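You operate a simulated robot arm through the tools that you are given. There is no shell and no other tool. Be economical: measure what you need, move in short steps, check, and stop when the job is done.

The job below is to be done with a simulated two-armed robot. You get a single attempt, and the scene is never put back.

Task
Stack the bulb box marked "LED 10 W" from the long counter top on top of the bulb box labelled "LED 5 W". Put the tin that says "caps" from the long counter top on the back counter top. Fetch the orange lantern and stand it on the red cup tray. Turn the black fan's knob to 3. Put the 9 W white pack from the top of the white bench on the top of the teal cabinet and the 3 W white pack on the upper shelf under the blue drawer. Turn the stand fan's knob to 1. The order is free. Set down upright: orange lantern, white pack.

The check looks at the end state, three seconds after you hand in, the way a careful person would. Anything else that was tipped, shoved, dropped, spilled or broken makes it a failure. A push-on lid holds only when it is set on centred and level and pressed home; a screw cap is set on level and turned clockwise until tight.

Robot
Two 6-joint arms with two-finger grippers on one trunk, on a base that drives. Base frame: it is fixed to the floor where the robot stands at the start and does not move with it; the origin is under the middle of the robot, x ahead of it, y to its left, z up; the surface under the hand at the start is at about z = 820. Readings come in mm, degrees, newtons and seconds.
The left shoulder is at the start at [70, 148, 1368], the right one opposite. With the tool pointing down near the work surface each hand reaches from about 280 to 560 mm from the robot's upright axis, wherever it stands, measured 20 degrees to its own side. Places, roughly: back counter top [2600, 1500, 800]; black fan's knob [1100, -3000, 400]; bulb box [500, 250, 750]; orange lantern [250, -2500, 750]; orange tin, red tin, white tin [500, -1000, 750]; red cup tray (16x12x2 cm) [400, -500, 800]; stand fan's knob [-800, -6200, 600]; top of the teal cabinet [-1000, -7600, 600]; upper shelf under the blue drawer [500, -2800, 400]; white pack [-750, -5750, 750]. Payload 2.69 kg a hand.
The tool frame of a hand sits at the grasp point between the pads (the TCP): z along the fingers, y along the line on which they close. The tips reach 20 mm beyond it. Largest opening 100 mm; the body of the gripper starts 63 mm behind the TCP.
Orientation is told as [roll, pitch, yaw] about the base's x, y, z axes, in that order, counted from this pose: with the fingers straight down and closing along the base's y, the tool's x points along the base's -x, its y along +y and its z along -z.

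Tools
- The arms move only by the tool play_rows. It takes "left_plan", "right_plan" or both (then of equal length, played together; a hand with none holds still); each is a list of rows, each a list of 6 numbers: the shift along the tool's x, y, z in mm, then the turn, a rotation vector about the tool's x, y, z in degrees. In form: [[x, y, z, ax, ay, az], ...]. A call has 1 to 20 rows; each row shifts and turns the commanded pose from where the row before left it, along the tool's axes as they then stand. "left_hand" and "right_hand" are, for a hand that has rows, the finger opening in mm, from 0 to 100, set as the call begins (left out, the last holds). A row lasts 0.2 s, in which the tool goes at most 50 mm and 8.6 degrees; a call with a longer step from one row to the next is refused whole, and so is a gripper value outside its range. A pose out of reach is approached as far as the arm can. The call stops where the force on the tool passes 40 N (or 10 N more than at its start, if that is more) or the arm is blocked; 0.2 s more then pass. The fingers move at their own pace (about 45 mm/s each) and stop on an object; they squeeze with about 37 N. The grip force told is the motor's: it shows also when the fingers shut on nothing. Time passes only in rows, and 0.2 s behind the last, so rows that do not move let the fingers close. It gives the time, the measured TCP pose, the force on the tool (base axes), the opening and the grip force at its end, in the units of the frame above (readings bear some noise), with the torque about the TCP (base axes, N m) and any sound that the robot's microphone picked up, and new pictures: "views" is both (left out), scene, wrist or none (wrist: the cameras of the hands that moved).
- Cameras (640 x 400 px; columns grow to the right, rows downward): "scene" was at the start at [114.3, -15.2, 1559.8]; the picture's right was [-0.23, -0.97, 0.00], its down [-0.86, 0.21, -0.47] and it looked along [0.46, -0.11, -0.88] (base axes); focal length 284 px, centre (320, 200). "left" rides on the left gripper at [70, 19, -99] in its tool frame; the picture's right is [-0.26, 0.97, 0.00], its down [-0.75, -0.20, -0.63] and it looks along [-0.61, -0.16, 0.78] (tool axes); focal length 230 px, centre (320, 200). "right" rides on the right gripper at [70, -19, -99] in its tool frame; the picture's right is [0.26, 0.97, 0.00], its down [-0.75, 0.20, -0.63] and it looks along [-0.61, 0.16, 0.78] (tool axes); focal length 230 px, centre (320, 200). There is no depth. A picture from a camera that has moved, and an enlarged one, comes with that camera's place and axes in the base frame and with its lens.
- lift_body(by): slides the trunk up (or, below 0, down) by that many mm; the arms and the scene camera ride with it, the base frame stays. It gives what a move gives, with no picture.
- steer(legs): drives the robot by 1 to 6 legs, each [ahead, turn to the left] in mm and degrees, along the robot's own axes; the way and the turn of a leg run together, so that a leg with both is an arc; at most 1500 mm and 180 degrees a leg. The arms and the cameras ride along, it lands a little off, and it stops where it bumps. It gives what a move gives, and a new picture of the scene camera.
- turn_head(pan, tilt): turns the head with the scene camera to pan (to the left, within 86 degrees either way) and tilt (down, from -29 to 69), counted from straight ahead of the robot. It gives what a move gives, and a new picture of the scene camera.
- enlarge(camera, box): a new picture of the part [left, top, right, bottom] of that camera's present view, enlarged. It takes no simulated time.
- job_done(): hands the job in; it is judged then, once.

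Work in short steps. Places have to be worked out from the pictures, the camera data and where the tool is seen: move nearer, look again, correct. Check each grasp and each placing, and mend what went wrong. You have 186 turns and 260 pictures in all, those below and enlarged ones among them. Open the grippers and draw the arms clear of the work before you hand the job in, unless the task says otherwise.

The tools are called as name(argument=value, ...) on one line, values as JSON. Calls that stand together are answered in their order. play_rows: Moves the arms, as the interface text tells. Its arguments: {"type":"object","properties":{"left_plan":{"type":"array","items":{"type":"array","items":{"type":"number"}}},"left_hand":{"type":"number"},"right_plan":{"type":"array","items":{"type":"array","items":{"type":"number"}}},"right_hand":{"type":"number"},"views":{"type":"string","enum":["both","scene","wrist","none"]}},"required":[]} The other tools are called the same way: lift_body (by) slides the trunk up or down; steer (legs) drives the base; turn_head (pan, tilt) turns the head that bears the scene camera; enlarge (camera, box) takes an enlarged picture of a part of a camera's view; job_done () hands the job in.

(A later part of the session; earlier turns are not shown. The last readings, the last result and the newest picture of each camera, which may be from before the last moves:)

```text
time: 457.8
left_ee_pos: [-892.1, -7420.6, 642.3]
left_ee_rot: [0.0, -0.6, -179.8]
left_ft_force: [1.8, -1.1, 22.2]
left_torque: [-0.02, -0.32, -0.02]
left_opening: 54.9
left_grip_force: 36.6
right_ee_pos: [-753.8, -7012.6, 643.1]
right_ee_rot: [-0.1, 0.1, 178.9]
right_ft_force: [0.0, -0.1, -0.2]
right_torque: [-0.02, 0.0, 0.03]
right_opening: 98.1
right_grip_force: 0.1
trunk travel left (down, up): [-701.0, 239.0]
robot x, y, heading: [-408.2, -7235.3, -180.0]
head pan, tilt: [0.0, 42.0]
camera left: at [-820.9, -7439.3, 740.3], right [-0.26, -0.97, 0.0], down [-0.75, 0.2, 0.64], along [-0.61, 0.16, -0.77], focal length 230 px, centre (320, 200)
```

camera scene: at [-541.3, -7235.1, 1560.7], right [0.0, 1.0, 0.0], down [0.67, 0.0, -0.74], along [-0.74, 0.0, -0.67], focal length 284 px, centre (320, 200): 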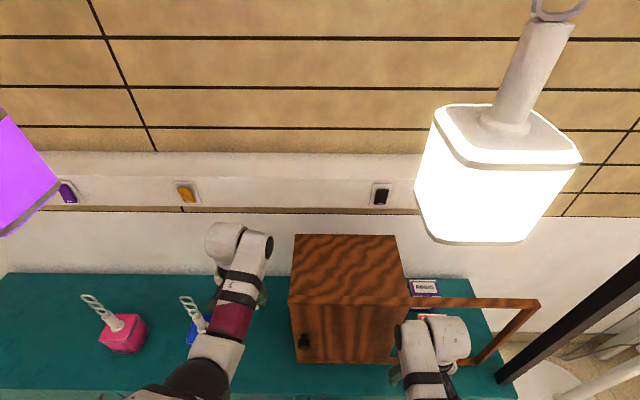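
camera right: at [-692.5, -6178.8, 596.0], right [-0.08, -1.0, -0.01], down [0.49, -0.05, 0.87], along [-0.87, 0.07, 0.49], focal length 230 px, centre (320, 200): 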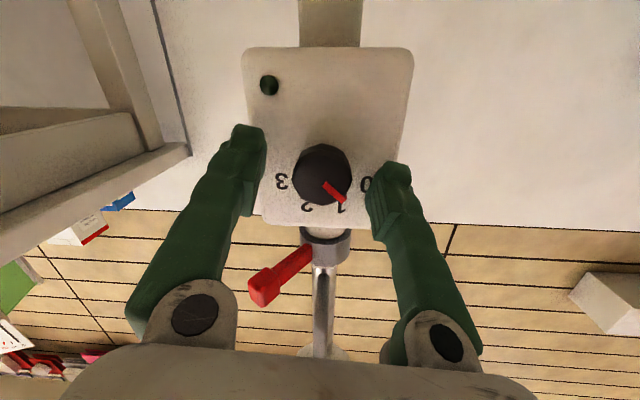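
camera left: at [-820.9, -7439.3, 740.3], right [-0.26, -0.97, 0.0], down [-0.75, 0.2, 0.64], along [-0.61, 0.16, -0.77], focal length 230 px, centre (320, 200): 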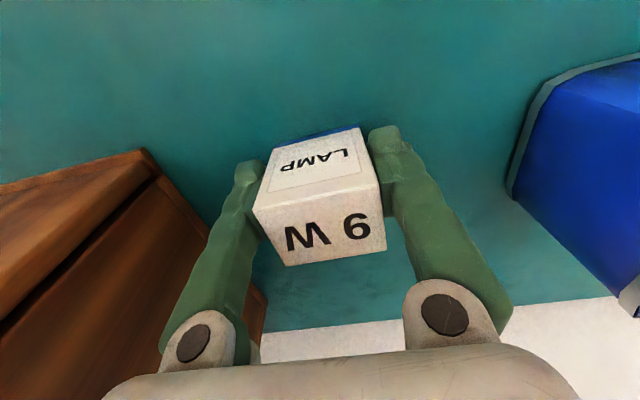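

Contact (22 N). Release (opening moderately) and lift out.

play_rows(left_plan=[[0, 0, -1.5, 0, 0, 0], [0, 0, 0, 0, 0, 0], [0, 0, 0, 0, 0, 0], [0, 0, -25, 0, 0, 0], [0, 0, -25, 0, 0, 0], [0, 0, -25, 0, 0, 0], [0, 0, -25, 0, 0, 0], [0, 0, -20, 0, 0, 0]], left_hand=85, views="wrist")

```text
time: 459.6
left_ee_pos: [-890.4, -7421.0, 760.7]
left_ee_rot: [-0.1, 0.2, -179.8]
left_ft_force: [0.6, -0.3, 0.4]
left_torque: [0.03, -0.03, 0.02]
left_opening: 84.8
left_grip_force: 0.1
right_ee_pos: [-754.8, -7013.3, 641.9]
right_ee_rot: [-0.1, 0.4, 178.9]
right_ft_force: [-0.1, 0.8, 0.7]
right_torque: [-0.02, 0.03, 0.01]
right_opening: 98.2
right_grip_force: 0.1
trunk travel left (down, up): [-701.0, 239.0]
robot x, y, heading: [-412.0, -7235.1, -179.8]
head pan, tilt: [0.0, 42.0]
camera left: at [-820.7, -7440.5, 859.2], right [-0.26, -0.97, 0.0], down [-0.75, 0.2, 0.63], along [-0.61, 0.16, -0.78], focal length 230 px, centre (320, 200)
```

left: 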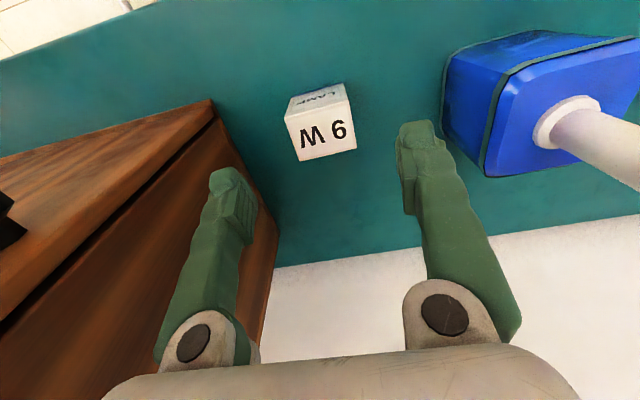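

9 W pack stands on the cabinet. I back out, raise the trunk 100 mm, and lift the right hand for clearance over the bench.

steer(legs=[[-520, 0]])

lift_body(by=100)

play_rows(right_plan=[[-25, 4, -26, 0, 0, 0], [-25, 4, -26, 0, 0, 0], [-25, 4, -26, 0, 0, 0], [-25, 4, -26, 0, 0, 0], [-25, 4, -26, 0, 0, 0], [-25, 4, -26, 0, 0, 0], [-25, 0, -26, 0, 0, 0], [-25, 0, -26, 0, 0, 0]], left_plan=[[0, 0, -12, 0, 0, 0], [0, 0, -12, 0, 0, 0], [0, 0, -12, 0, 0, 0], [0, 0, -12, 0, 0, 0], [0, 0, -10, 0, 0, 0], [0, 0, 0, 0, 0, 0], [0, 0, 0, 0, 0, 0], [0, 0, 0, 0, 0, 0]], views="none")

```text
time: 462.7
left_ee_pos: [-366.5, -7420.1, 759.7]
left_ee_rot: [0.0, 0.0, -179.8]
left_ft_force: [-0.4, -0.6, 0.2]
left_torque: [-0.01, 0.0, 0.02]
left_opening: 85.1
left_grip_force: 0.0
right_ee_pos: [-228.5, -7011.1, 640.4]
right_ee_rot: [0.0, 0.3, 178.9]
right_ft_force: [-0.5, -0.8, 0.5]
right_torque: [-0.01, 0.01, -0.02]
right_opening: 98.0
right_grip_force: 0.0
trunk travel left (down, up): [-701.0, 239.0]
robot x, y, heading: [117.8, -7230.3, -179.5]
head pan, tilt: [0.0, 42.0]
camera scene: at [-17.9, -7233.1, 1360.5], right [0.0, 1.0, 0.0], down [0.67, 0.0, -0.74], along [-0.74, 0.0, -0.67], focal length 284 px, centre (320, 200)
```

scene: 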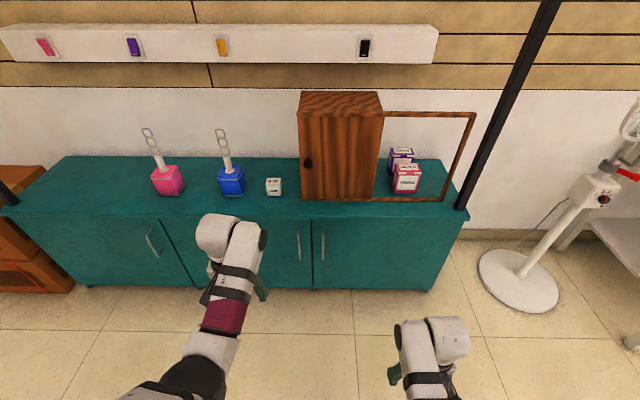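

```text
time: 464.0
left_ee_pos: [-366.2, -7418.9, 859.6]
left_ee_rot: [-0.1, 0.0, -179.9]
left_ft_force: [-0.3, -0.3, -0.1]
left_torque: [0.0, -0.02, 0.0]
left_opening: 85.0
left_grip_force: 0.0
right_ee_pos: [-229.3, -7011.3, 740.7]
right_ee_rot: [-0.1, 0.3, 178.9]
right_ft_force: [1.2, 0.3, -0.6]
right_torque: [-0.01, 0.03, -0.03]
right_opening: 98.0
right_grip_force: 0.0
trunk travel left (down, up): [-801.0, 139.0]
robot x, y, heading: [114.2, -7231.2, -179.8]
head pan, tilt: [0.0, 42.0]
```

```text
time: 465.8
left_ee_pos: [-382.3, -7417.4, 896.3]
left_ee_rot: [-0.1, 0.1, -179.9]
left_ft_force: [0.9, 0.2, 0.1]
left_torque: [0.01, -0.01, 0.01]
left_opening: 84.7
left_grip_force: 0.1
left hand out of reach, approached as far as the arm can: row 3, 4, 5
right_ee_pos: [-434.7, -7032.5, 947.3]
right_ee_rot: [-0.1, 0.3, 179.0]
right_ft_force: [0.2, 1.0, 0.1]
right_torque: [-0.01, -0.02, 0.02]
right_opening: 98.0
right_grip_force: 0.0
right hand out of reach, approached as far as the arm can: row 6
trunk travel left (down, up): [-801.0, 139.0]
robot x, y, heading: [115.3, -7231.6, -179.9]
head pan, tilt: [0.0, 42.0]
```

Next, return to the bench for the 3 W pack with the left hand.

steer(legs=[[0, -90], [1000, 0], [677, 0], [0, 90], [340, 0]])

play_rows(left_plan=[[0, 0, 0, 0, 0, 0]], views="wrist")

```text
time: 483.8
left_ee_pos: [-713.1, -5745.3, 898.2]
left_ee_rot: [0.0, -0.1, -180.0]
left_ft_force: [0.0, 0.5, 0.2]
left_torque: [-0.01, 0.03, 0.02]
left_opening: 85.3
left_grip_force: 0.1
right_ee_pos: [-766.0, -5359.5, 946.2]
right_ee_rot: [-0.2, 0.2, 178.9]
right_ft_force: [0.6, 0.6, 0.2]
right_torque: [-0.01, 0.01, 0.01]
right_opening: 98.0
right_grip_force: 0.1
trunk travel left (down, up): [-801.0, 139.0]
robot x, y, heading: [-217.6, -5560.2, -179.8]
head pan, tilt: [0.0, 42.0]
camera scene: at [-348.8, -5561.3, 1460.7], right [0.0, 1.0, 0.0], down [0.67, 0.0, -0.74], along [-0.74, 0.0, -0.67], focal length 284 px, centre (320, 200)
```

scene: 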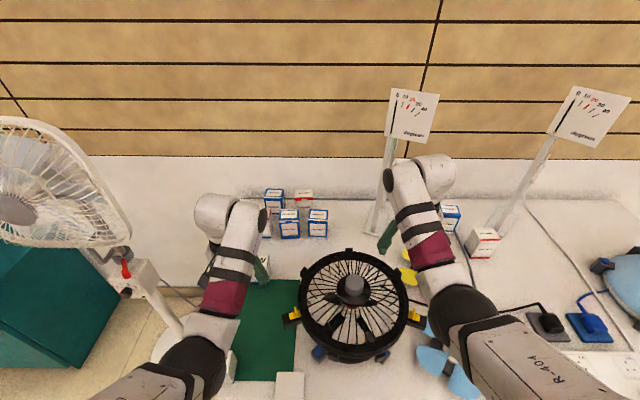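

```text
time: 484.2
left_ee_pos: [-714.5, -5744.2, 895.6]
left_ee_rot: [0.0, -0.1, -179.8]
left_ft_force: [-0.7, -0.7, -1.3]
left_torque: [0.0, 0.03, 0.01]
left_opening: 84.8
left_grip_force: 0.1
right_ee_pos: [-765.8, -5358.8, 947.2]
right_ee_rot: [-0.1, 0.3, 179.0]
right_ft_force: [-0.3, 1.0, -0.2]
right_torque: [0.05, -0.02, 0.0]
right_opening: 98.0
right_grip_force: 0.1
trunk travel left (down, up): [-801.0, 139.0]
robot x, y, heading: [-216.6, -5561.1, -179.9]
head pan, tilt: [0.0, 42.0]
camera left: at [-643.7, -5763.6, 995.9], right [-0.26, -0.97, 0.0], down [-0.75, 0.2, 0.63], along [-0.61, 0.16, -0.78], focal length 230 px, centre (320, 200)
```

left: 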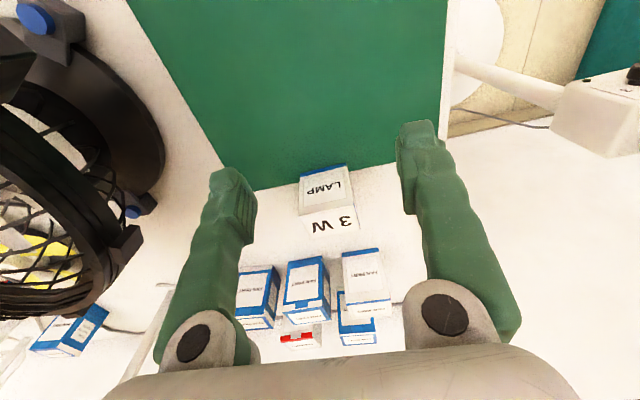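

3 W pack at (−810,−5733). I drive 55 mm closer, then reach over it.

steer(legs=[[55, 0]])

play_rows(left_plan=[[-15, -3, 5, 0, 0, 0], [-15, -3, 10, 0, 0, 0], [-10, -3, 15, 0, 0, 0], [0, 0, 0, 0, 0, 0]], left_hand=92, views="wrist")

```text
time: 485.2
left_ee_pos: [-767.4, -5744.5, 898.0]
left_ee_rot: [-0.3, -0.4, -179.7]
left_ft_force: [-0.6, 0.8, -0.6]
left_torque: [-0.02, -0.05, 0.01]
left_opening: 85.2
left_grip_force: 0.0
right_ee_pos: [-820.5, -5360.7, 946.7]
right_ee_rot: [0.2, -0.7, 178.7]
right_ft_force: [-0.2, -0.5, -1.6]
right_torque: [0.0, -0.08, 0.0]
right_opening: 98.0
right_grip_force: 0.1
trunk travel left (down, up): [-801.0, 139.0]
robot x, y, heading: [-271.8, -5558.7, -180.0]
head pan, tilt: [0.0, 42.0]
camera scene: at [-420.8, -5561.3, 1459.9], right [0.0, 1.0, 0.0], down [0.68, 0.0, -0.74], along [-0.74, 0.0, -0.68], focal length 284 px, centre (320, 200)
```

scene: 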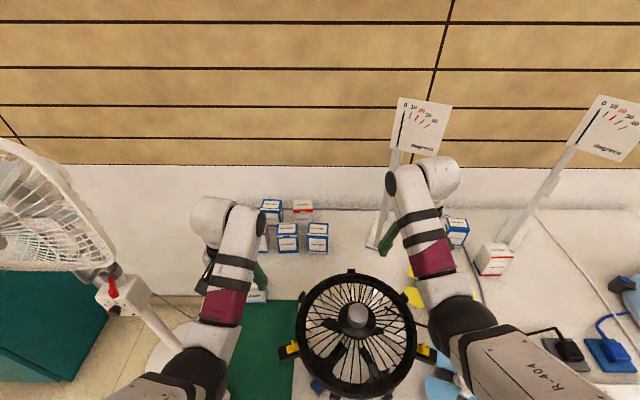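

```text
time: 486.2
left_ee_pos: [-797.1, -5735.3, 872.2]
left_ee_rot: [-0.3, -1.0, -179.9]
left_ft_force: [-0.4, 0.4, -0.4]
left_torque: [0.0, -0.04, -0.01]
left_opening: 92.1
left_grip_force: 0.0
right_ee_pos: [-814.0, -5360.3, 950.2]
right_ee_rot: [0.2, -1.5, 178.7]
right_ft_force: [-0.1, 0.5, -0.3]
right_torque: [0.04, 0.0, 0.0]
right_opening: 98.0
right_grip_force: 0.0
trunk travel left (down, up): [-801.0, 139.0]
robot x, y, heading: [-272.3, -5560.1, -179.9]
head pan, tilt: [0.0, 42.0]
camera left: at [-726.1, -5754.7, 969.8], right [-0.25, -0.97, 0.0], down [-0.74, 0.19, 0.64], along [-0.62, 0.16, -0.77], focal length 230 px, centre (320, 200)
```

left: 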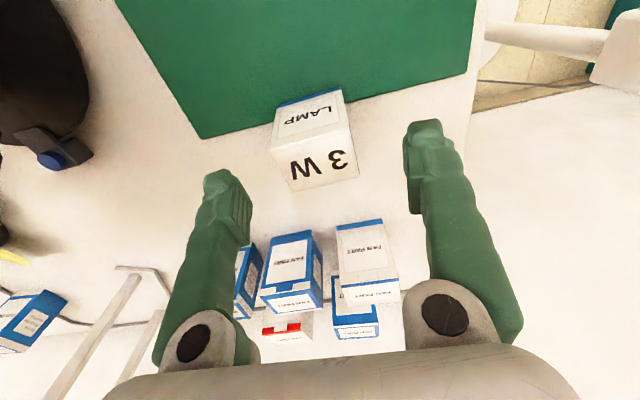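

Centre (−808,−5731). Move over and descend to z≈800, then close.

play_rows(left_plan=[[-11, -4, 10, 0, 1, 0], [0, 0, 20, 0, 0, 0], [0, 0, 20, 0, 0, 0], [0, 0, 20, 0, 0, 0]], views="wrist")

play_rows(left_plan=[[0, 0, 0, 0, 0, 0], [0, 0, 0, 0, 0, 0], [0, 0, 0, 0, 0, 0], [0, 0, 0, 0, 0, 0], [0, 0, 0, 0, 0, 0]], left_hand=45, views="none")

```text
time: 487.2
left_ee_pos: [-809.1, -5731.2, 802.0]
left_ee_rot: [-0.3, 0.0, -179.9]
left_ft_force: [-0.2, 0.5, -0.9]
left_torque: [0.0, -0.01, -0.01]
left_opening: 92.0
left_grip_force: 0.0
right_ee_pos: [-814.0, -5360.2, 951.3]
right_ee_rot: [0.2, -1.6, 178.6]
right_ft_force: [-0.2, 0.8, 0.4]
right_torque: [-0.03, 0.01, 0.01]
right_opening: 97.8
right_grip_force: 0.2
trunk travel left (down, up): [-801.0, 139.0]
robot x, y, heading: [-274.8, -5562.0, -180.0]
head pan, tilt: [0.0, 42.0]
camera left: at [-738.8, -5750.8, 901.1], right [-0.25, -0.97, 0.0], down [-0.75, 0.19, 0.63], along [-0.61, 0.16, -0.78], focal length 230 px, centre (320, 200)
```

left: 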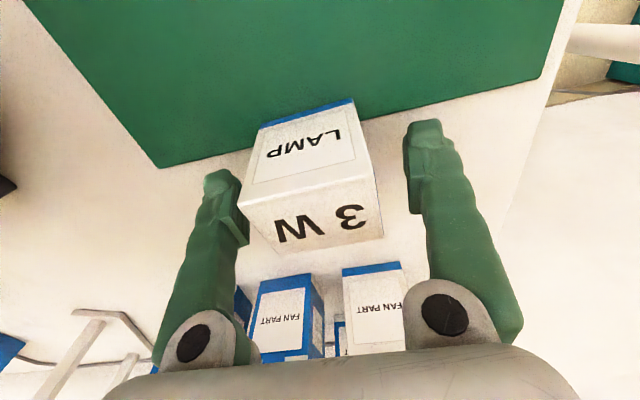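

```text
time: 488.4
left_ee_pos: [-809.4, -5732.8, 802.8]
left_ee_rot: [-0.2, -0.1, -179.7]
left_ft_force: [-0.4, 0.0, -0.2]
left_torque: [-0.03, 0.01, 0.01]
left_opening: 54.7
left_grip_force: 36.8
right_ee_pos: [-814.5, -5360.6, 951.8]
right_ee_rot: [0.3, -1.6, 178.7]
right_ft_force: [-0.1, 0.3, 0.3]
right_torque: [0.02, 0.02, 0.04]
right_opening: 97.8
right_grip_force: 0.2
trunk travel left (down, up): [-801.0, 139.0]
robot x, y, heading: [-276.1, -5560.7, -179.8]
head pan, tilt: [0.0, 42.0]
```

Gripped, but for the open shelf I need a forward-tilted grasp with the pack upright. I release, rise, back the robot 60 mm, and pitch the left hand −50°.

play_rows(left_plan=[[0, 0, 0, 0, 0, 0], [0, 0, 0, 0, 0, 0], [0, 0, 0, 0, 0, 0], [0, 0, -25, 0, 0, 0], [0, 0, -25, 0, 0, 0], [0, 0, -20, 0, 0, 0], [0, 0, -10, 0, 0, 0]], left_hand=92, views="none")

steer(legs=[[-75, 0]])

play_rows(left_plan=[[0, 0, 0, 0, -8.3, 0], [0, 0, 0, 0, -8.3, 0], [0, 0, 0, 0, -8.3, 0], [0, 0, 0, 0, -8.3, 0], [0, 0, 0, 0, -8.3, 0], [0, 0, 0, 0, -8.3, 0], [0, 0, 0, 0, 0, 0]], views="wrist")

```text
time: 490.0
left_ee_pos: [-808.4, -5731.9, 883.8]
left_ee_rot: [-0.1, 0.0, -179.8]
left_ft_force: [-0.7, 0.4, 0.0]
left_torque: [-0.03, 0.01, 0.01]
left_opening: 92.1
left_grip_force: 0.1
right_ee_pos: [-813.0, -5360.8, 951.3]
right_ee_rot: [0.3, -1.6, 178.7]
right_ft_force: [0.3, 0.2, 0.3]
right_torque: [-0.02, 0.0, -0.02]
right_opening: 98.2
right_grip_force: 0.0
trunk travel left (down, up): [-801.0, 139.0]
robot x, y, heading: [-274.4, -5560.0, -180.0]
head pan, tilt: [0.0, 42.0]
```

```text
time: 491.0
left_ee_pos: [-745.4, -5731.7, 877.7]
left_ee_rot: [-0.3, 0.7, -179.7]
left_ft_force: [-0.7, -0.4, 1.2]
left_torque: [0.06, -0.02, 0.0]
left_opening: 91.9
left_grip_force: 0.0
right_ee_pos: [-752.0, -5360.1, 946.0]
right_ee_rot: [0.2, -1.1, 178.9]
right_ft_force: [-1.5, -0.2, 0.0]
right_torque: [-0.03, -0.01, 0.0]
right_opening: 97.7
right_grip_force: 0.1
trunk travel left (down, up): [-801.0, 139.0]
robot x, y, heading: [-202.3, -5564.7, -180.0]
head pan, tilt: [0.0, 42.0]
camera scene: at [-350.9, -5561.3, 1459.8], right [0.0, 1.0, 0.0], down [0.68, 0.0, -0.73], along [-0.73, 0.0, -0.68], focal length 284 px, centre (320, 200)
```

scene: 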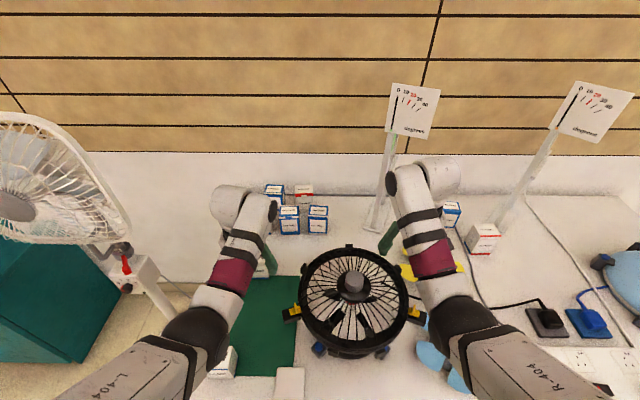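

```text
time: 492.8
left_ee_pos: [-739.6, -5768.6, 886.7]
left_ee_rot: [7.2, -50.5, 175.5]
left_ft_force: [0.5, -0.3, 0.9]
left_torque: [0.0, 0.0, -0.01]
left_opening: 91.7
left_grip_force: 0.0
right_ee_pos: [-740.6, -5361.3, 951.8]
right_ee_rot: [0.3, -2.0, 178.8]
right_ft_force: [-1.4, 0.5, 0.6]
right_torque: [-0.04, 0.03, -0.02]
right_opening: 98.0
right_grip_force: 0.1
trunk travel left (down, up): [-801.0, 139.0]
robot x, y, heading: [-197.3, -5559.9, -180.0]
head pan, tilt: [0.0, 42.0]
stopped in row 7 (left hand): the arm was blocked; the commanded pose is now the measured one
camera left: at [-618.2, -5783.9, 897.6], right [-0.15, -0.95, 0.28], down [0.01, 0.28, 0.96], along [-0.99, 0.14, -0.04], focal length 230 px, centre (320, 200)
```

left: 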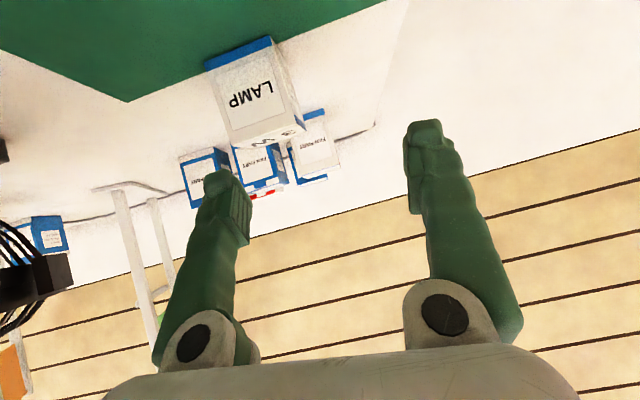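

I correct the small twist and move to ~70 mm before the pack along the tilted axis.

play_rows(left_plan=[[0, 0, 10, 3.7, 0.3, -3.1], [6.5, -9, 7, 0, 0, 0], [6.5, -9, 7, 0, 0, 0], [6.5, -9, 7, 0, 0, 0], [6.5, -9.6, 6, 0, 0, 0], [0, 0, 0, 0, 0, 0]], views="wrist")

```text
time: 494.2
left_ee_pos: [-751.2, -5746.5, 841.9]
left_ee_rot: [2.3, -50.4, 178.9]
left_ft_force: [-0.3, -0.4, 0.0]
left_torque: [-0.01, 0.01, -0.01]
left_opening: 92.2
left_grip_force: 0.1
right_ee_pos: [-740.6, -5359.7, 953.2]
right_ee_rot: [0.4, -2.0, 178.8]
right_ft_force: [0.2, -0.2, -0.2]
right_torque: [0.0, -0.02, -0.04]
right_opening: 98.1
right_grip_force: 0.0
trunk travel left (down, up): [-801.0, 139.0]
robot x, y, heading: [-196.9, -5563.4, -179.9]
head pan, tilt: [0.0, 42.0]
camera left: at [-629.8, -5763.1, 852.9], right [-0.16, -0.96, 0.22], down [0.0, 0.22, 0.97], along [-0.99, 0.15, -0.03], focal length 230 px, centre (320, 200)
```

left: 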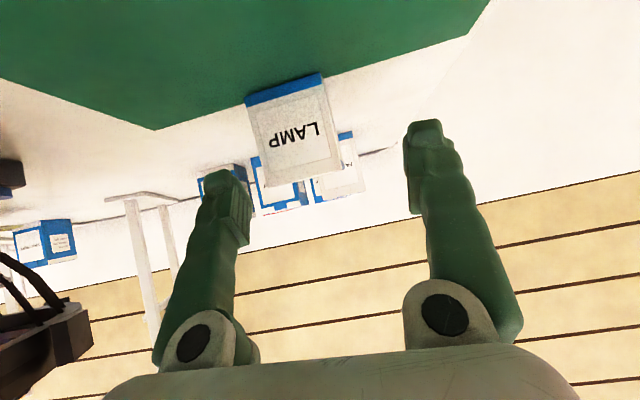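

Shift 14 mm sideways, then advance 66 mm along the axis.

play_rows(left_plan=[[0, -7, 0, 0.8, 0, -1.2], [0, -7, 0, 0, 0, 0], [0, 0, 18, 0, 0, 0], [0, 0, 18, 0, 0, 0], [0, 0, 18, 0, 0, 0], [0, 0, 10, 0, 0, 0], [0, 0, 0, 0, 0, 0]], views="wrist")

```text
time: 495.8
left_ee_pos: [-801.6, -5715.0, 805.0]
left_ee_rot: [-2.9, -50.4, -177.6]
left_ft_force: [0.6, -0.1, 0.7]
left_torque: [-0.05, 0.0, 0.02]
left_opening: 91.8
left_grip_force: 0.1
right_ee_pos: [-739.5, -5360.6, 953.1]
right_ee_rot: [0.4, -1.9, 178.8]
right_ft_force: [0.1, 0.5, 0.4]
right_torque: [-0.02, 0.0, 0.01]
right_opening: 97.8
right_grip_force: 0.1
trunk travel left (down, up): [-801.0, 139.0]
robot x, y, heading: [-196.6, -5559.3, -179.7]
head pan, tilt: [0.0, 42.0]
camera left: at [-679.8, -5732.6, 813.1], right [-0.16, -0.97, 0.17], down [0.01, 0.17, 0.99], along [-0.99, 0.16, -0.02], focal length 230 px, centre (320, 200)
```

left: 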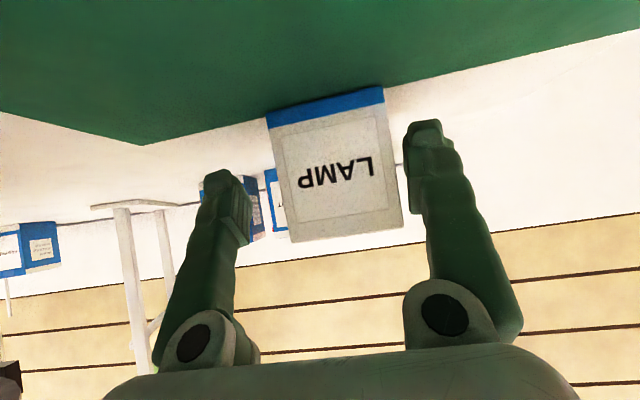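

Pack is nearer the right finger; shift +16 mm and close.

play_rows(left_plan=[[0, 8, 0, 0.5, 0, 1.5], [0, 8, 0, 0, 0, 0], [0, 0, 4, 0, 0, 0], [0, 0, 0, 0, 0, 0]], views="none")

play_rows(left_plan=[[0, 0, 0, 0, 0, 0], [0, 0, 0, 0, 0, 0], [0, 0, 0, 0, 0, 0], [0, 0, 0, 0, 0, 0]], left_hand=45, views="wrist")

```text
time: 496.8
left_ee_pos: [-804.2, -5731.4, 800.5]
left_ee_rot: [-1.4, -50.5, -179.9]
left_ft_force: [0.1, 0.0, 0.2]
left_torque: [-0.01, 0.0, 0.01]
left_opening: 92.1
left_grip_force: 0.1
right_ee_pos: [-739.4, -5361.8, 953.3]
right_ee_rot: [0.3, -2.0, 178.7]
right_ft_force: [0.4, -0.6, 1.3]
right_torque: [-0.01, 0.01, -0.03]
right_opening: 98.3
right_grip_force: 0.0
trunk travel left (down, up): [-801.0, 139.0]
robot x, y, heading: [-199.3, -5564.0, -179.9]
head pan, tilt: [0.0, 42.0]
```

```text
time: 497.8
left_ee_pos: [-803.9, -5730.3, 802.1]
left_ee_rot: [-1.5, -50.4, -180.0]
left_ft_force: [-1.1, 1.5, 0.9]
left_torque: [0.02, -0.01, -0.03]
left_opening: 54.6
left_grip_force: 36.6
right_ee_pos: [-739.5, -5359.8, 952.5]
right_ee_rot: [0.3, -2.1, 178.8]
right_ft_force: [-0.5, 0.3, -0.2]
right_torque: [-0.01, -0.03, -0.03]
right_opening: 97.9
right_grip_force: 0.1
trunk travel left (down, up): [-801.0, 139.0]
robot x, y, heading: [-197.5, -5558.3, -179.8]
head pan, tilt: [0.0, 42.0]
camera left: at [-683.2, -5751.7, 810.2], right [-0.18, -0.97, 0.18], down [0.01, 0.18, 0.98], along [-0.98, 0.18, -0.02], focal length 230 px, centre (320, 200)
```

left: 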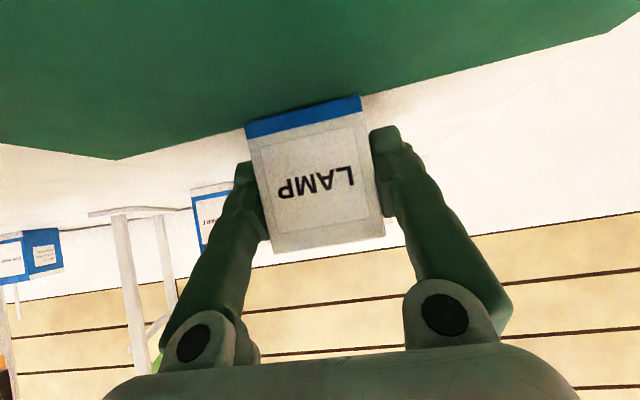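

Held with a 50° forward tilt. I lift it with the trunk (+130 mm), then back out.

lift_body(by=130)

steer(legs=[[-320, 0]])

```text
time: 499.4
left_ee_pos: [-804.3, -5731.1, 930.8]
left_ee_rot: [-1.5, -50.4, -179.8]
left_ft_force: [0.1, 0.4, -1.2]
left_torque: [0.01, 0.0, -0.01]
left_opening: 54.9
left_grip_force: 37.1
right_ee_pos: [-740.2, -5359.7, 1082.7]
right_ee_rot: [0.2, -1.9, 178.8]
right_ft_force: [0.6, -0.5, 0.1]
right_torque: [0.01, 0.01, -0.02]
right_opening: 97.6
right_grip_force: 0.0
trunk travel left (down, up): [-931.0, 9.0]
robot x, y, heading: [-194.3, -5562.3, -179.5]
head pan, tilt: [0.0, 42.0]
```

```text
time: 501.5
left_ee_pos: [-485.4, -5730.4, 931.6]
left_ee_rot: [-1.6, -50.3, -179.9]
left_ft_force: [-0.1, 0.4, -1.2]
left_torque: [0.01, 0.03, -0.01]
left_opening: 54.4
left_grip_force: 36.8
right_ee_pos: [-421.2, -5358.4, 1082.1]
right_ee_rot: [0.3, -1.9, 178.7]
right_ft_force: [-0.5, 0.1, -0.1]
right_torque: [0.0, -0.02, 0.0]
right_opening: 97.8
right_grip_force: 0.1
trunk travel left (down, up): [-931.0, 9.0]
robot x, y, heading: [122.3, -5565.5, -179.7]
head pan, tilt: [0.0, 42.0]
camera scene: at [-14.4, -5560.4, 1590.2], right [0.0, 1.0, 0.0], down [0.67, 0.0, -0.74], along [-0.74, 0.0, -0.67], focal length 284 px, centre (320, 200)
```

scene: 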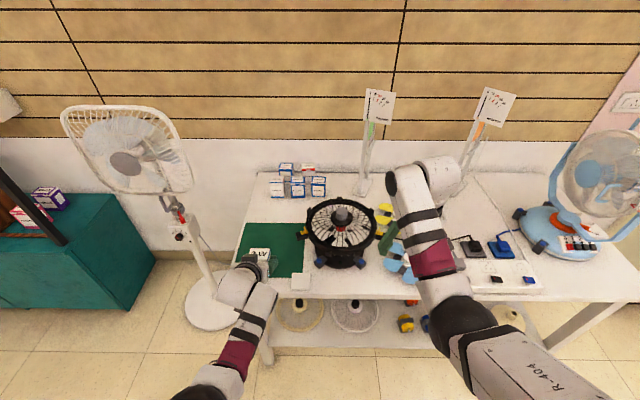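

Now to the blue-drawer compartment: drive diagonally up the aisle to (≈−300,−2980) and turn to face the counter.

steer(legs=[[0, -81], [1500, 0], [1119, 0], [0, -99.3]])

turn_head(pan=15, tilt=55)

```text
time: 521.5
left_ee_pos: [267.7, -2737.0, 929.5]
left_ee_rot: [0.9, -50.2, 4.1]
left_ft_force: [-0.3, -0.2, -1.0]
left_torque: [0.01, 0.0, 0.03]
left_opening: 54.8
left_grip_force: 37.5
right_ee_pos: [246.6, -3124.3, 1077.2]
right_ee_rot: [0.1, -2.1, 4.1]
right_ft_force: [0.6, -0.5, -1.2]
right_torque: [0.0, 0.01, -0.01]
right_opening: 98.1
right_grip_force: 0.0
trunk travel left (down, up): [-931.0, 9.0]
robot x, y, heading: [-315.2, -2979.7, 5.8]
head pan, tilt: [0.0, 42.0]
stopped in leg 4: the force on the tool passed its limit at 48 N (the readings are from after the stop); the commanded pose is now the measured one
camera scene: at [-181.6, -2962.1, 1590.5], right [0.1, -1.0, 0.0], down [-0.67, -0.07, -0.74], along [0.74, 0.07, -0.67], focal length 284 px, centre (320, 200)
```

scene: 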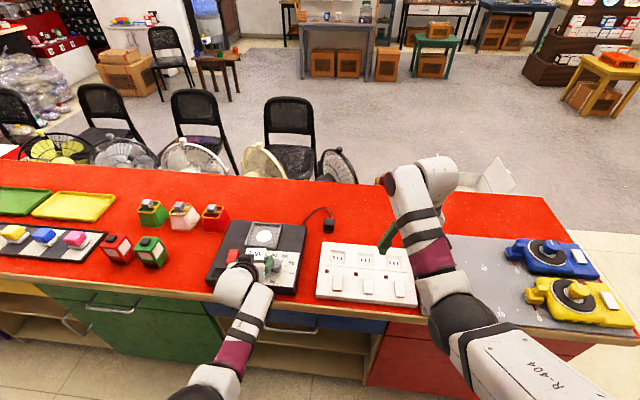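

```text
time: 522.3
left_ee_pos: [269.8, -2738.0, 930.1]
left_ee_rot: [1.0, -50.2, 3.9]
left_ft_force: [0.1, 0.7, -0.9]
left_torque: [0.01, 0.01, 0.01]
left_opening: 54.5
left_grip_force: 37.1
right_ee_pos: [247.5, -3123.7, 1077.0]
right_ee_rot: [0.1, -2.2, 4.2]
right_ft_force: [-1.3, 0.6, 0.5]
right_torque: [0.0, -0.01, 0.04]
right_opening: 98.2
right_grip_force: 0.1
trunk travel left (down, up): [-931.0, 9.0]
robot x, y, heading: [-315.9, -2977.0, 5.8]
head pan, tilt: [15.0, 55.0]
camera scene: at [-197.5, -2945.9, 1572.8], right [0.35, -0.94, 0.0], down [-0.77, -0.29, -0.57], along [0.54, 0.2, -0.82], focal length 284 px, centre (320, 200)
```

scene: 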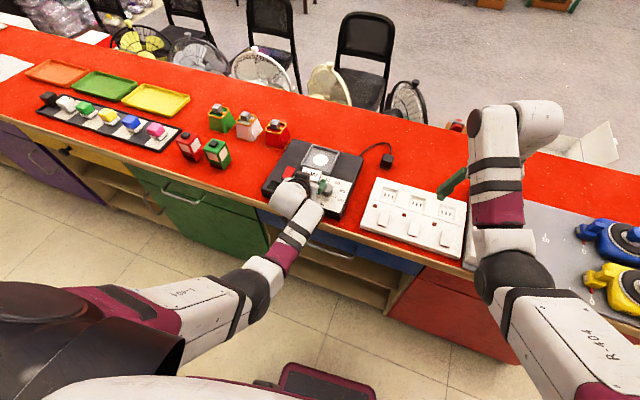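

The pack or hand touched the lamp-demo device while turning (48 N). I inspect.

enlarge(camera="scene", box=[250, 130, 390, 225])

enlarge(camera="left", box=[160, 0, 640, 300])

```text
4.21 times, centred on (320, 178) of scene
camera zoom: at [-197.5, -2945.9, 1572.8], right [0.35, -0.94, 0.0], down [-0.77, -0.29, -0.57], along [0.54, 0.2, -0.82], focal length 1197 px, centre (320, 295)
```

zoom: 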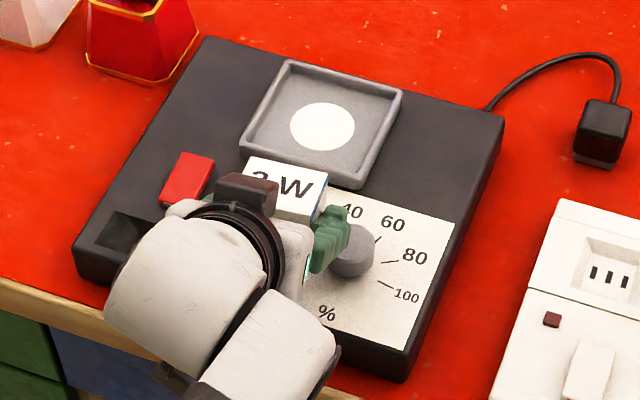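

```text
1.33 times, centred on (400, 150) of left
camera zoom: at [147.7, -2729.5, 940.6], right [0.09, 0.97, 0.21], down [0.01, -0.21, 0.98], along [1.0, -0.08, -0.03], focal length 307 px, centre (213, 267)
```

zoom: 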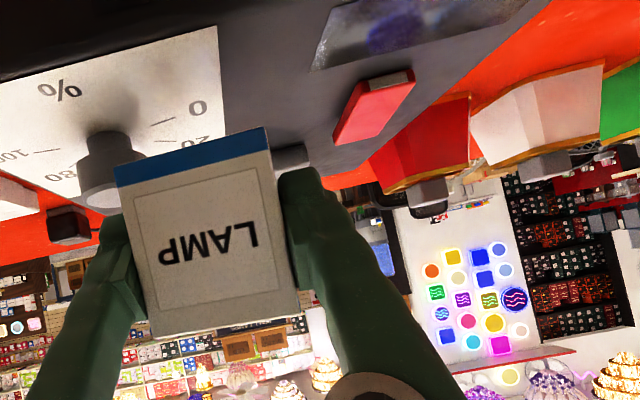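

The pack is leaning on the side of the dimmer knob; the device itself hasn't shifted. I lift the hand and ease it away from the knob before backing off.

play_rows(left_plan=[[0, 6, 0, 0, 0, 0], [-8, 2, -7, 0, 0, 0], [-8, 2, -7, 0, 0, 0], [-8, 0, -7, 0, 0, 0], [-8, 0, -7, 0, 0, 0]], views="none")

steer(legs=[[-160, -5]])

enlarge(camera="scene", box=[240, 90, 400, 200])

```text
time: 523.5
left_ee_pos: [266.7, -2728.9, 974.0]
left_ee_rot: [0.9, -50.1, 3.9]
left_ft_force: [-0.4, 0.1, -0.8]
left_torque: [-0.04, -0.01, -0.03]
left_opening: 54.6
left_grip_force: 37.0
right_ee_pos: [246.1, -3124.3, 1077.3]
right_ee_rot: [0.1, -2.3, 4.2]
right_ft_force: [-1.0, -0.8, -0.4]
right_torque: [-0.02, 0.01, 0.01]
right_opening: 98.0
right_grip_force: 0.0
trunk travel left (down, up): [-931.0, 9.0]
robot x, y, heading: [-314.1, -2974.3, 5.7]
head pan, tilt: [15.0, 55.0]
```

```text
time: 524.9
left_ee_pos: [127.3, -2789.2, 972.0]
left_ee_rot: [1.1, -50.2, -1.1]
left_ft_force: [-0.8, -0.6, -1.1]
left_torque: [0.01, 0.02, -0.04]
left_opening: 54.5
left_grip_force: 37.0
right_ee_pos: [73.5, -3183.1, 1075.8]
right_ee_rot: [0.1, -2.0, -0.8]
right_ft_force: [0.3, -0.7, 0.3]
right_torque: [0.02, 0.02, 0.0]
right_opening: 98.1
right_grip_force: 0.0
trunk travel left (down, up): [-931.0, 9.0]
robot x, y, heading: [-476.2, -2987.1, 0.4]
head pan, tilt: [15.0, 55.0]
camera scene: at [-353.5, -2965.6, 1572.5], right [0.27, -0.96, 0.0], down [-0.79, -0.22, -0.57], along [0.55, 0.16, -0.82], focal length 284 px, centre (320, 200)
```

scene: 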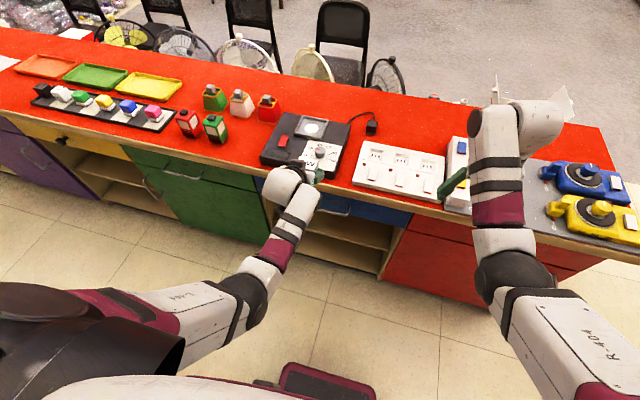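

```text
3.64 times, centred on (320, 145) of scene
camera zoom: at [-353.5, -2965.6, 1572.5], right [0.27, -0.96, 0.0], down [-0.79, -0.22, -0.57], along [0.55, 0.16, -0.82], focal length 1034 px, centre (320, 400)
```

zoom: 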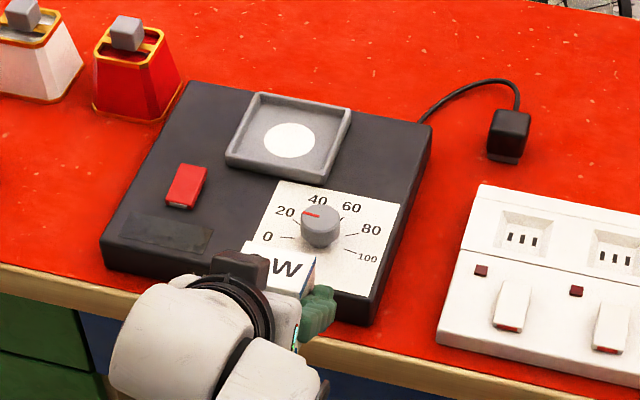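

The device and its knob look undisturbed (pointing near 20). Now I lower the trunk 400 mm to look into the compartment under the blue drawer.

lift_body(by=-400)

turn_head(pan=20, tilt=42)

```text
time: 528.8
left_ee_pos: [124.9, -2789.6, 572.8]
left_ee_rot: [1.0, -50.3, -1.1]
left_ft_force: [-0.1, -0.4, -1.0]
left_torque: [0.0, 0.02, 0.0]
left_opening: 54.5
left_grip_force: 37.0
right_ee_pos: [71.8, -3182.6, 676.7]
right_ee_rot: [0.1, -2.2, -0.7]
right_ft_force: [0.3, 0.6, 0.8]
right_torque: [0.0, -0.03, -0.02]
right_opening: 97.8
right_grip_force: 0.1
trunk travel left (down, up): [-531.0, 409.0]
robot x, y, heading: [-479.2, -2984.2, 0.8]
head pan, tilt: [15.0, 55.0]
```

```text
time: 529.5
left_ee_pos: [124.3, -2788.8, 573.0]
left_ee_rot: [1.0, -50.2, -1.0]
left_ft_force: [0.1, -0.6, -1.1]
left_torque: [0.01, -0.01, 0.03]
left_opening: 54.4
left_grip_force: 36.6
right_ee_pos: [71.9, -3181.7, 677.4]
right_ee_rot: [0.1, -2.2, -0.8]
right_ft_force: [-0.4, 0.6, 0.0]
right_torque: [0.01, -0.02, 0.0]
right_opening: 97.6
right_grip_force: 0.1
trunk travel left (down, up): [-531.0, 409.0]
robot x, y, heading: [-475.3, -2983.4, 0.8]
head pan, tilt: [20.0, 42.0]
camera scene: at [-347.5, -2955.4, 1190.4], right [0.35, -0.94, 0.0], down [-0.63, -0.24, -0.74], along [0.69, 0.26, -0.67], focal length 284 px, centre (320, 200)
```

scene: 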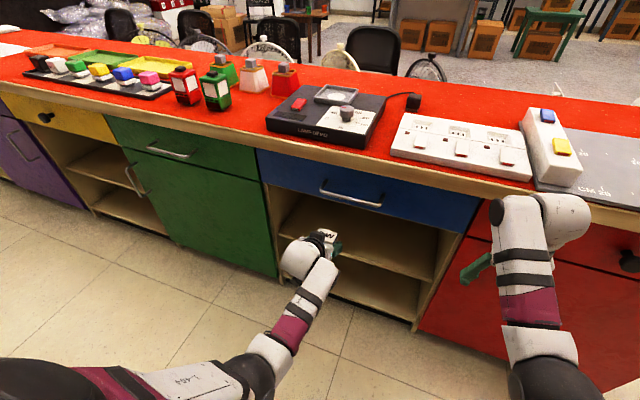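

The compartment is well visible: opening z≈385–630, y −2575…−3110. I tuck the right hand back, lower 105 mm more, then drive the pack straight in.

play_rows(right_plan=[[32, -4, 20, 0, 0, 0], [32, -4, 20, 0, 0, 0], [32, -4, 20, 0, 0, 0], [32, -4, 20, 0, 0, 0], [32, -4, 20, 0, 0, 0], [32, -4, 20, 0, 0, 0]], views="none")

lift_body(by=-105)

steer(legs=[[90, 0]])

```text
time: 530.9
left_ee_pos: [124.3, -2788.9, 573.7]
left_ee_rot: [1.1, -50.2, -1.1]
left_ft_force: [0.6, 0.5, 0.3]
left_torque: [0.01, 0.01, 0.01]
left_opening: 54.6
left_grip_force: 36.9
right_ee_pos: [-107.9, -3202.2, 540.9]
right_ee_rot: [0.1, -2.3, -0.8]
right_ft_force: [0.5, 0.1, 0.3]
right_torque: [-0.03, -0.03, 0.01]
right_opening: 98.1
right_grip_force: 0.1
right hand out of reach, approached as far as the arm can: row 1, 2
trunk travel left (down, up): [-531.0, 409.0]
robot x, y, heading: [-479.7, -2986.3, 0.6]
head pan, tilt: [20.0, 42.0]
```

```text
time: 532.3
left_ee_pos: [125.1, -2788.8, 468.8]
left_ee_rot: [1.1, -50.3, -1.1]
left_ft_force: [-1.1, -0.1, -1.2]
left_torque: [0.04, 0.03, -0.03]
left_opening: 54.4
left_grip_force: 36.4
right_ee_pos: [-108.4, -3202.0, 436.4]
right_ee_rot: [0.1, -2.1, -0.9]
right_ft_force: [1.7, 1.3, 0.0]
right_torque: [0.01, 0.0, -0.03]
right_opening: 97.8
right_grip_force: 0.0
trunk travel left (down, up): [-426.0, 514.0]
robot x, y, heading: [-478.0, -2985.3, 0.7]
head pan, tilt: [20.0, 42.0]
```

```text
time: 533.4
left_ee_pos: [214.4, -2788.1, 466.7]
left_ee_rot: [1.0, -50.0, -1.2]
left_ft_force: [-0.2, -0.2, -1.2]
left_torque: [-0.01, 0.0, 0.03]
left_opening: 54.5
left_grip_force: 37.0
right_ee_pos: [-19.4, -3201.6, 435.9]
right_ee_rot: [0.1, -2.1, -0.9]
right_ft_force: [0.2, 0.0, -0.3]
right_torque: [-0.02, 0.02, -0.01]
right_opening: 98.0
right_grip_force: 0.1
trunk travel left (down, up): [-426.0, 514.0]
robot x, y, heading: [-391.3, -2982.1, 0.7]
head pan, tilt: [20.0, 42.0]
camera scene: at [-257.5, -2954.5, 1085.4], right [0.35, -0.94, 0.0], down [-0.63, -0.24, -0.74], along [0.69, 0.26, -0.67], focal length 284 px, centre (320, 200)
```

scene: 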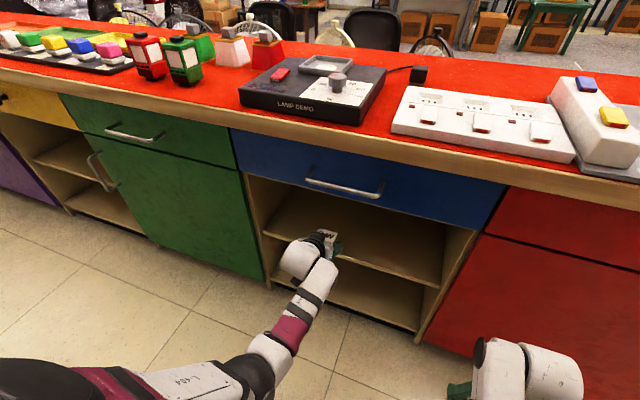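

Shelf surface z≈388; pack bottom ≈428. Drive in another 85 mm.

steer(legs=[[85, 0]])

play_rows(left_plan=[[8, 0, 6.4, 0, 0, 0], [8, 0, 6.4, 0, 0, 0]], views="wrist")

```text
time: 534.5
left_ee_pos: [299.6, -2787.2, 468.0]
left_ee_rot: [1.0, -50.1, -1.2]
left_ft_force: [0.3, -0.1, -0.9]
left_torque: [-0.02, -0.01, 0.01]
left_opening: 54.6
left_grip_force: 36.9
right_ee_pos: [65.8, -3199.4, 436.1]
right_ee_rot: [0.1, -2.0, -0.8]
right_ft_force: [-0.2, -0.1, -0.2]
right_torque: [0.01, 0.01, 0.01]
right_opening: 97.9
right_grip_force: 0.0
trunk travel left (down, up): [-426.0, 514.0]
robot x, y, heading: [-304.3, -2981.8, 0.7]
head pan, tilt: [20.0, 42.0]
camera scene: at [-172.2, -2953.4, 1085.4], right [0.35, -0.94, 0.0], down [-0.63, -0.24, -0.74], along [0.69, 0.26, -0.67], focal length 284 px, centre (320, 200)
```

scene: 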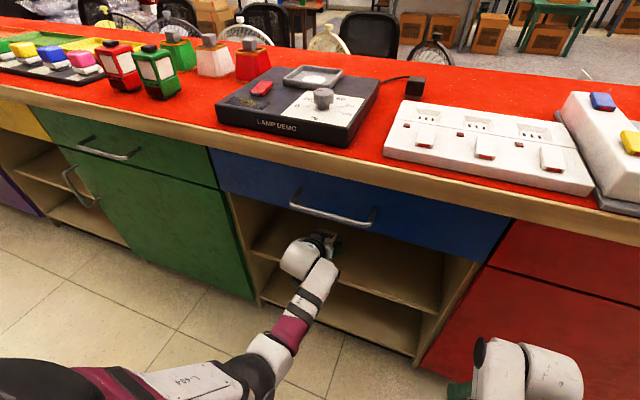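

```text
time: 535.1
left_ee_pos: [298.6, -2787.9, 447.4]
left_ee_rot: [1.1, -50.2, -1.1]
left_ft_force: [-0.2, 1.0, -0.8]
left_torque: [-0.01, 0.02, 0.0]
left_opening: 54.3
left_grip_force: 36.7
right_ee_pos: [67.1, -3200.7, 435.9]
right_ee_rot: [0.1, -2.3, -0.8]
right_ft_force: [-0.6, -0.4, -0.1]
right_torque: [-0.01, -0.03, 0.01]
right_opening: 97.8
right_grip_force: 0.0
trunk travel left (down, up): [-426.0, 514.0]
robot x, y, heading: [-301.1, -2983.2, 0.5]
head pan, tilt: [20.0, 42.0]
camera left: at [179.2, -2768.4, 457.4], right [0.17, 0.96, 0.21], down [0.0, -0.21, 0.98], along [0.99, -0.17, -0.03], focal length 230 px, centre (320, 200)
```

left: 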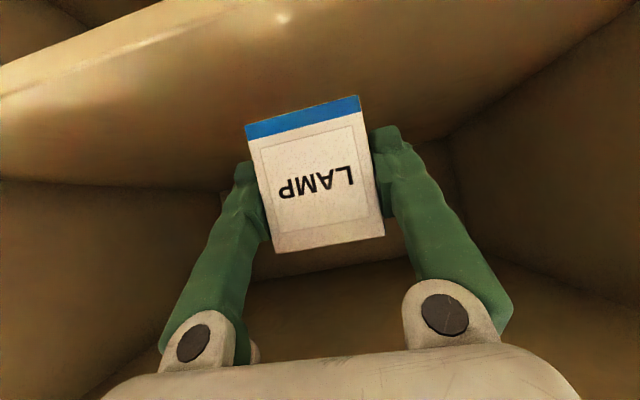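

Inside the compartment with room all round. Lower gently.

play_rows(left_plan=[[3.85, 0, 3.2, 0, 0, 0], [3.85, 0, 3.2, 0, 0, 0], [2.3, 0, 1.9, 0, 0, 0], [1.5, 0, 1.3, 0, 0, 0], [1.5, 0, 1.3, 0, 0, 0], [1.5, 0, 1.3, 0, 0, 0]], views="none")

```text
time: 536.5
left_ee_pos: [298.3, -2787.0, 429.1]
left_ee_rot: [1.1, -50.2, -1.0]
left_ft_force: [0.0, 0.5, 0.2]
left_torque: [0.01, 0.0, -0.01]
left_opening: 54.4
left_grip_force: 36.9
right_ee_pos: [65.7, -3200.4, 435.2]
right_ee_rot: [0.1, -2.2, -0.7]
right_ft_force: [0.5, -0.1, -0.2]
right_torque: [0.01, 0.01, -0.01]
right_opening: 97.8
right_grip_force: 0.1
trunk travel left (down, up): [-426.0, 514.0]
robot x, y, heading: [-301.9, -2984.3, 0.7]
head pan, tilt: [20.0, 42.0]
```

play_rows(left_plan=[[1.5, 0, 1.3, 0, 0, 0], [1.5, 0, 1.3, 0, 0, 0], [1.5, 0, 1.3, 0, 0, 0], [1.5, 0, 1.3, 0, 0, 0]], views="wrist")

```text
time: 537.5
left_ee_pos: [298.0, -2786.6, 420.7]
left_ee_rot: [1.0, -50.2, -1.0]
left_ft_force: [-0.1, 0.2, -0.2]
left_torque: [0.03, 0.01, -0.02]
left_opening: 54.6
left_grip_force: 37.7
right_ee_pos: [65.8, -3199.6, 435.8]
right_ee_rot: [0.1, -2.2, -0.8]
right_ft_force: [-0.3, -0.2, -0.6]
right_torque: [-0.01, 0.0, -0.01]
right_opening: 97.9
right_grip_force: 0.1
trunk travel left (down, up): [-426.0, 514.0]
robot x, y, heading: [-301.5, -2981.0, 0.5]
head pan, tilt: [20.0, 42.0]
camera left: at [179.4, -2768.0, 430.8], right [0.17, 0.96, 0.21], down [0.0, -0.21, 0.98], along [0.99, -0.17, -0.03], focal length 230 px, centre (320, 200)
```

left: 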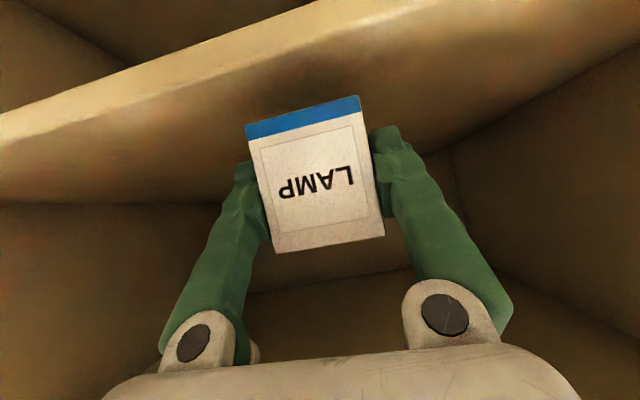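

No contact yet; continue lowering.

play_rows(left_plan=[[1.9, 0, 1.6, 0, 0, 0], [1.9, 0, 1.6, 0, 0, 0], [1.9, 0, 1.6, 0, 0, 0], [1.9, 0, 1.6, 0, 0, 0], [1.5, 0, 1.3, 0, 0, 0], [1.5, 0, 1.3, 0, 0, 0]], views="none")

```text
time: 538.9
left_ee_pos: [300.2, -2786.1, 406.3]
left_ee_rot: [1.1, -50.2, -1.1]
left_ft_force: [-0.1, -1.1, -0.1]
left_torque: [0.02, 0.01, -0.01]
left_opening: 54.5
left_grip_force: 36.8
right_ee_pos: [65.6, -3199.6, 436.0]
right_ee_rot: [0.1, -2.2, -0.8]
right_ft_force: [0.1, 0.0, -0.9]
right_torque: [0.03, 0.03, -0.01]
right_opening: 97.7
right_grip_force: 0.0
trunk travel left (down, up): [-426.0, 514.0]
robot x, y, heading: [-302.9, -2987.5, 0.9]
head pan, tilt: [20.0, 42.0]
```

play_rows(left_plan=[[1.5, 0, 1.3, 0, 0, 0], [1.5, 0, 1.3, 0, 0, 0], [1.5, 0, 1.3, 0, 0, 0], [1.5, 0, 1.3, 0, 0, 0], [1.5, 0, 1.3, 0, 0, 0]], views="wrist")

```text
time: 540.1
left_ee_pos: [300.6, -2787.0, 400.4]
left_ee_rot: [1.0, -50.7, -1.1]
left_ft_force: [-4.3, 0.3, 13.9]
left_torque: [-0.38, -0.23, -0.1]
left_opening: 54.6
left_grip_force: 36.9
right_ee_pos: [65.2, -3199.9, 436.4]
right_ee_rot: [0.3, -2.3, -0.8]
right_ft_force: [-0.7, 0.4, -0.2]
right_torque: [0.01, 0.01, -0.01]
right_opening: 98.2
right_grip_force: 0.1
trunk travel left (down, up): [-426.0, 514.0]
robot x, y, heading: [-300.4, -2984.1, 0.8]
head pan, tilt: [20.0, 42.0]
camera left: at [180.0, -2767.6, 410.1], right [0.17, 0.96, 0.21], down [-0.01, -0.21, 0.98], along [0.99, -0.17, -0.02], focal length 230 px, centre (320, 200)
```

left: 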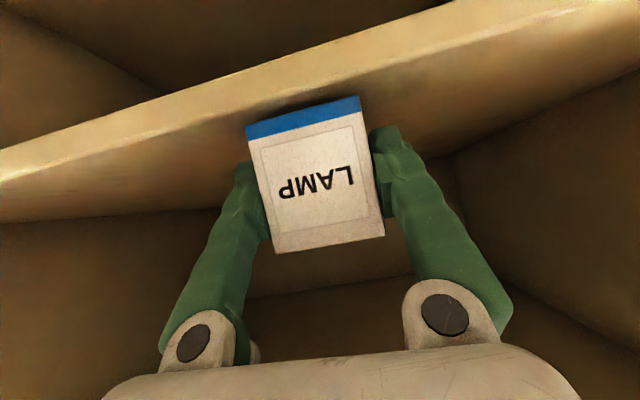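

Contact (14 N). Release and withdraw along the tool axis.

play_rows(left_plan=[[-0.8, 0, -0.7, 0, 0, 0], [0, 0, 0, 0, 0, 0], [0, 0, 0, 0, 0, 0], [0, 0, 0, 0, 0, 0], [0, 0, -15, 0, 0, 0], [0, 0, -20, 0, 0, 0], [0, 0, -20, 0, 0, 0]], left_hand=85, views="wrist")

```text
time: 541.7
left_ee_pos: [257.3, -2786.4, 433.3]
left_ee_rot: [1.0, -50.2, -1.2]
left_ft_force: [-0.1, 0.3, 0.2]
left_torque: [-0.01, -0.01, 0.04]
left_opening: 84.8
left_grip_force: 0.0
right_ee_pos: [66.1, -3198.3, 435.9]
right_ee_rot: [0.1, -2.2, -0.9]
right_ft_force: [0.2, -0.1, -0.2]
right_torque: [-0.02, -0.01, -0.02]
right_opening: 98.0
right_grip_force: 0.0
trunk travel left (down, up): [-426.0, 514.0]
robot x, y, heading: [-302.9, -2985.2, 0.8]
head pan, tilt: [20.0, 42.0]
camera left: at [137.3, -2767.5, 443.3], right [0.17, 0.96, 0.21], down [0.0, -0.21, 0.98], along [0.99, -0.17, -0.03], focal length 230 px, centre (320, 200)
```

left: 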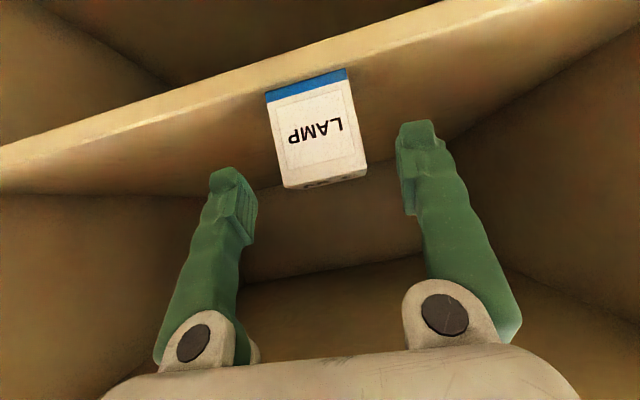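

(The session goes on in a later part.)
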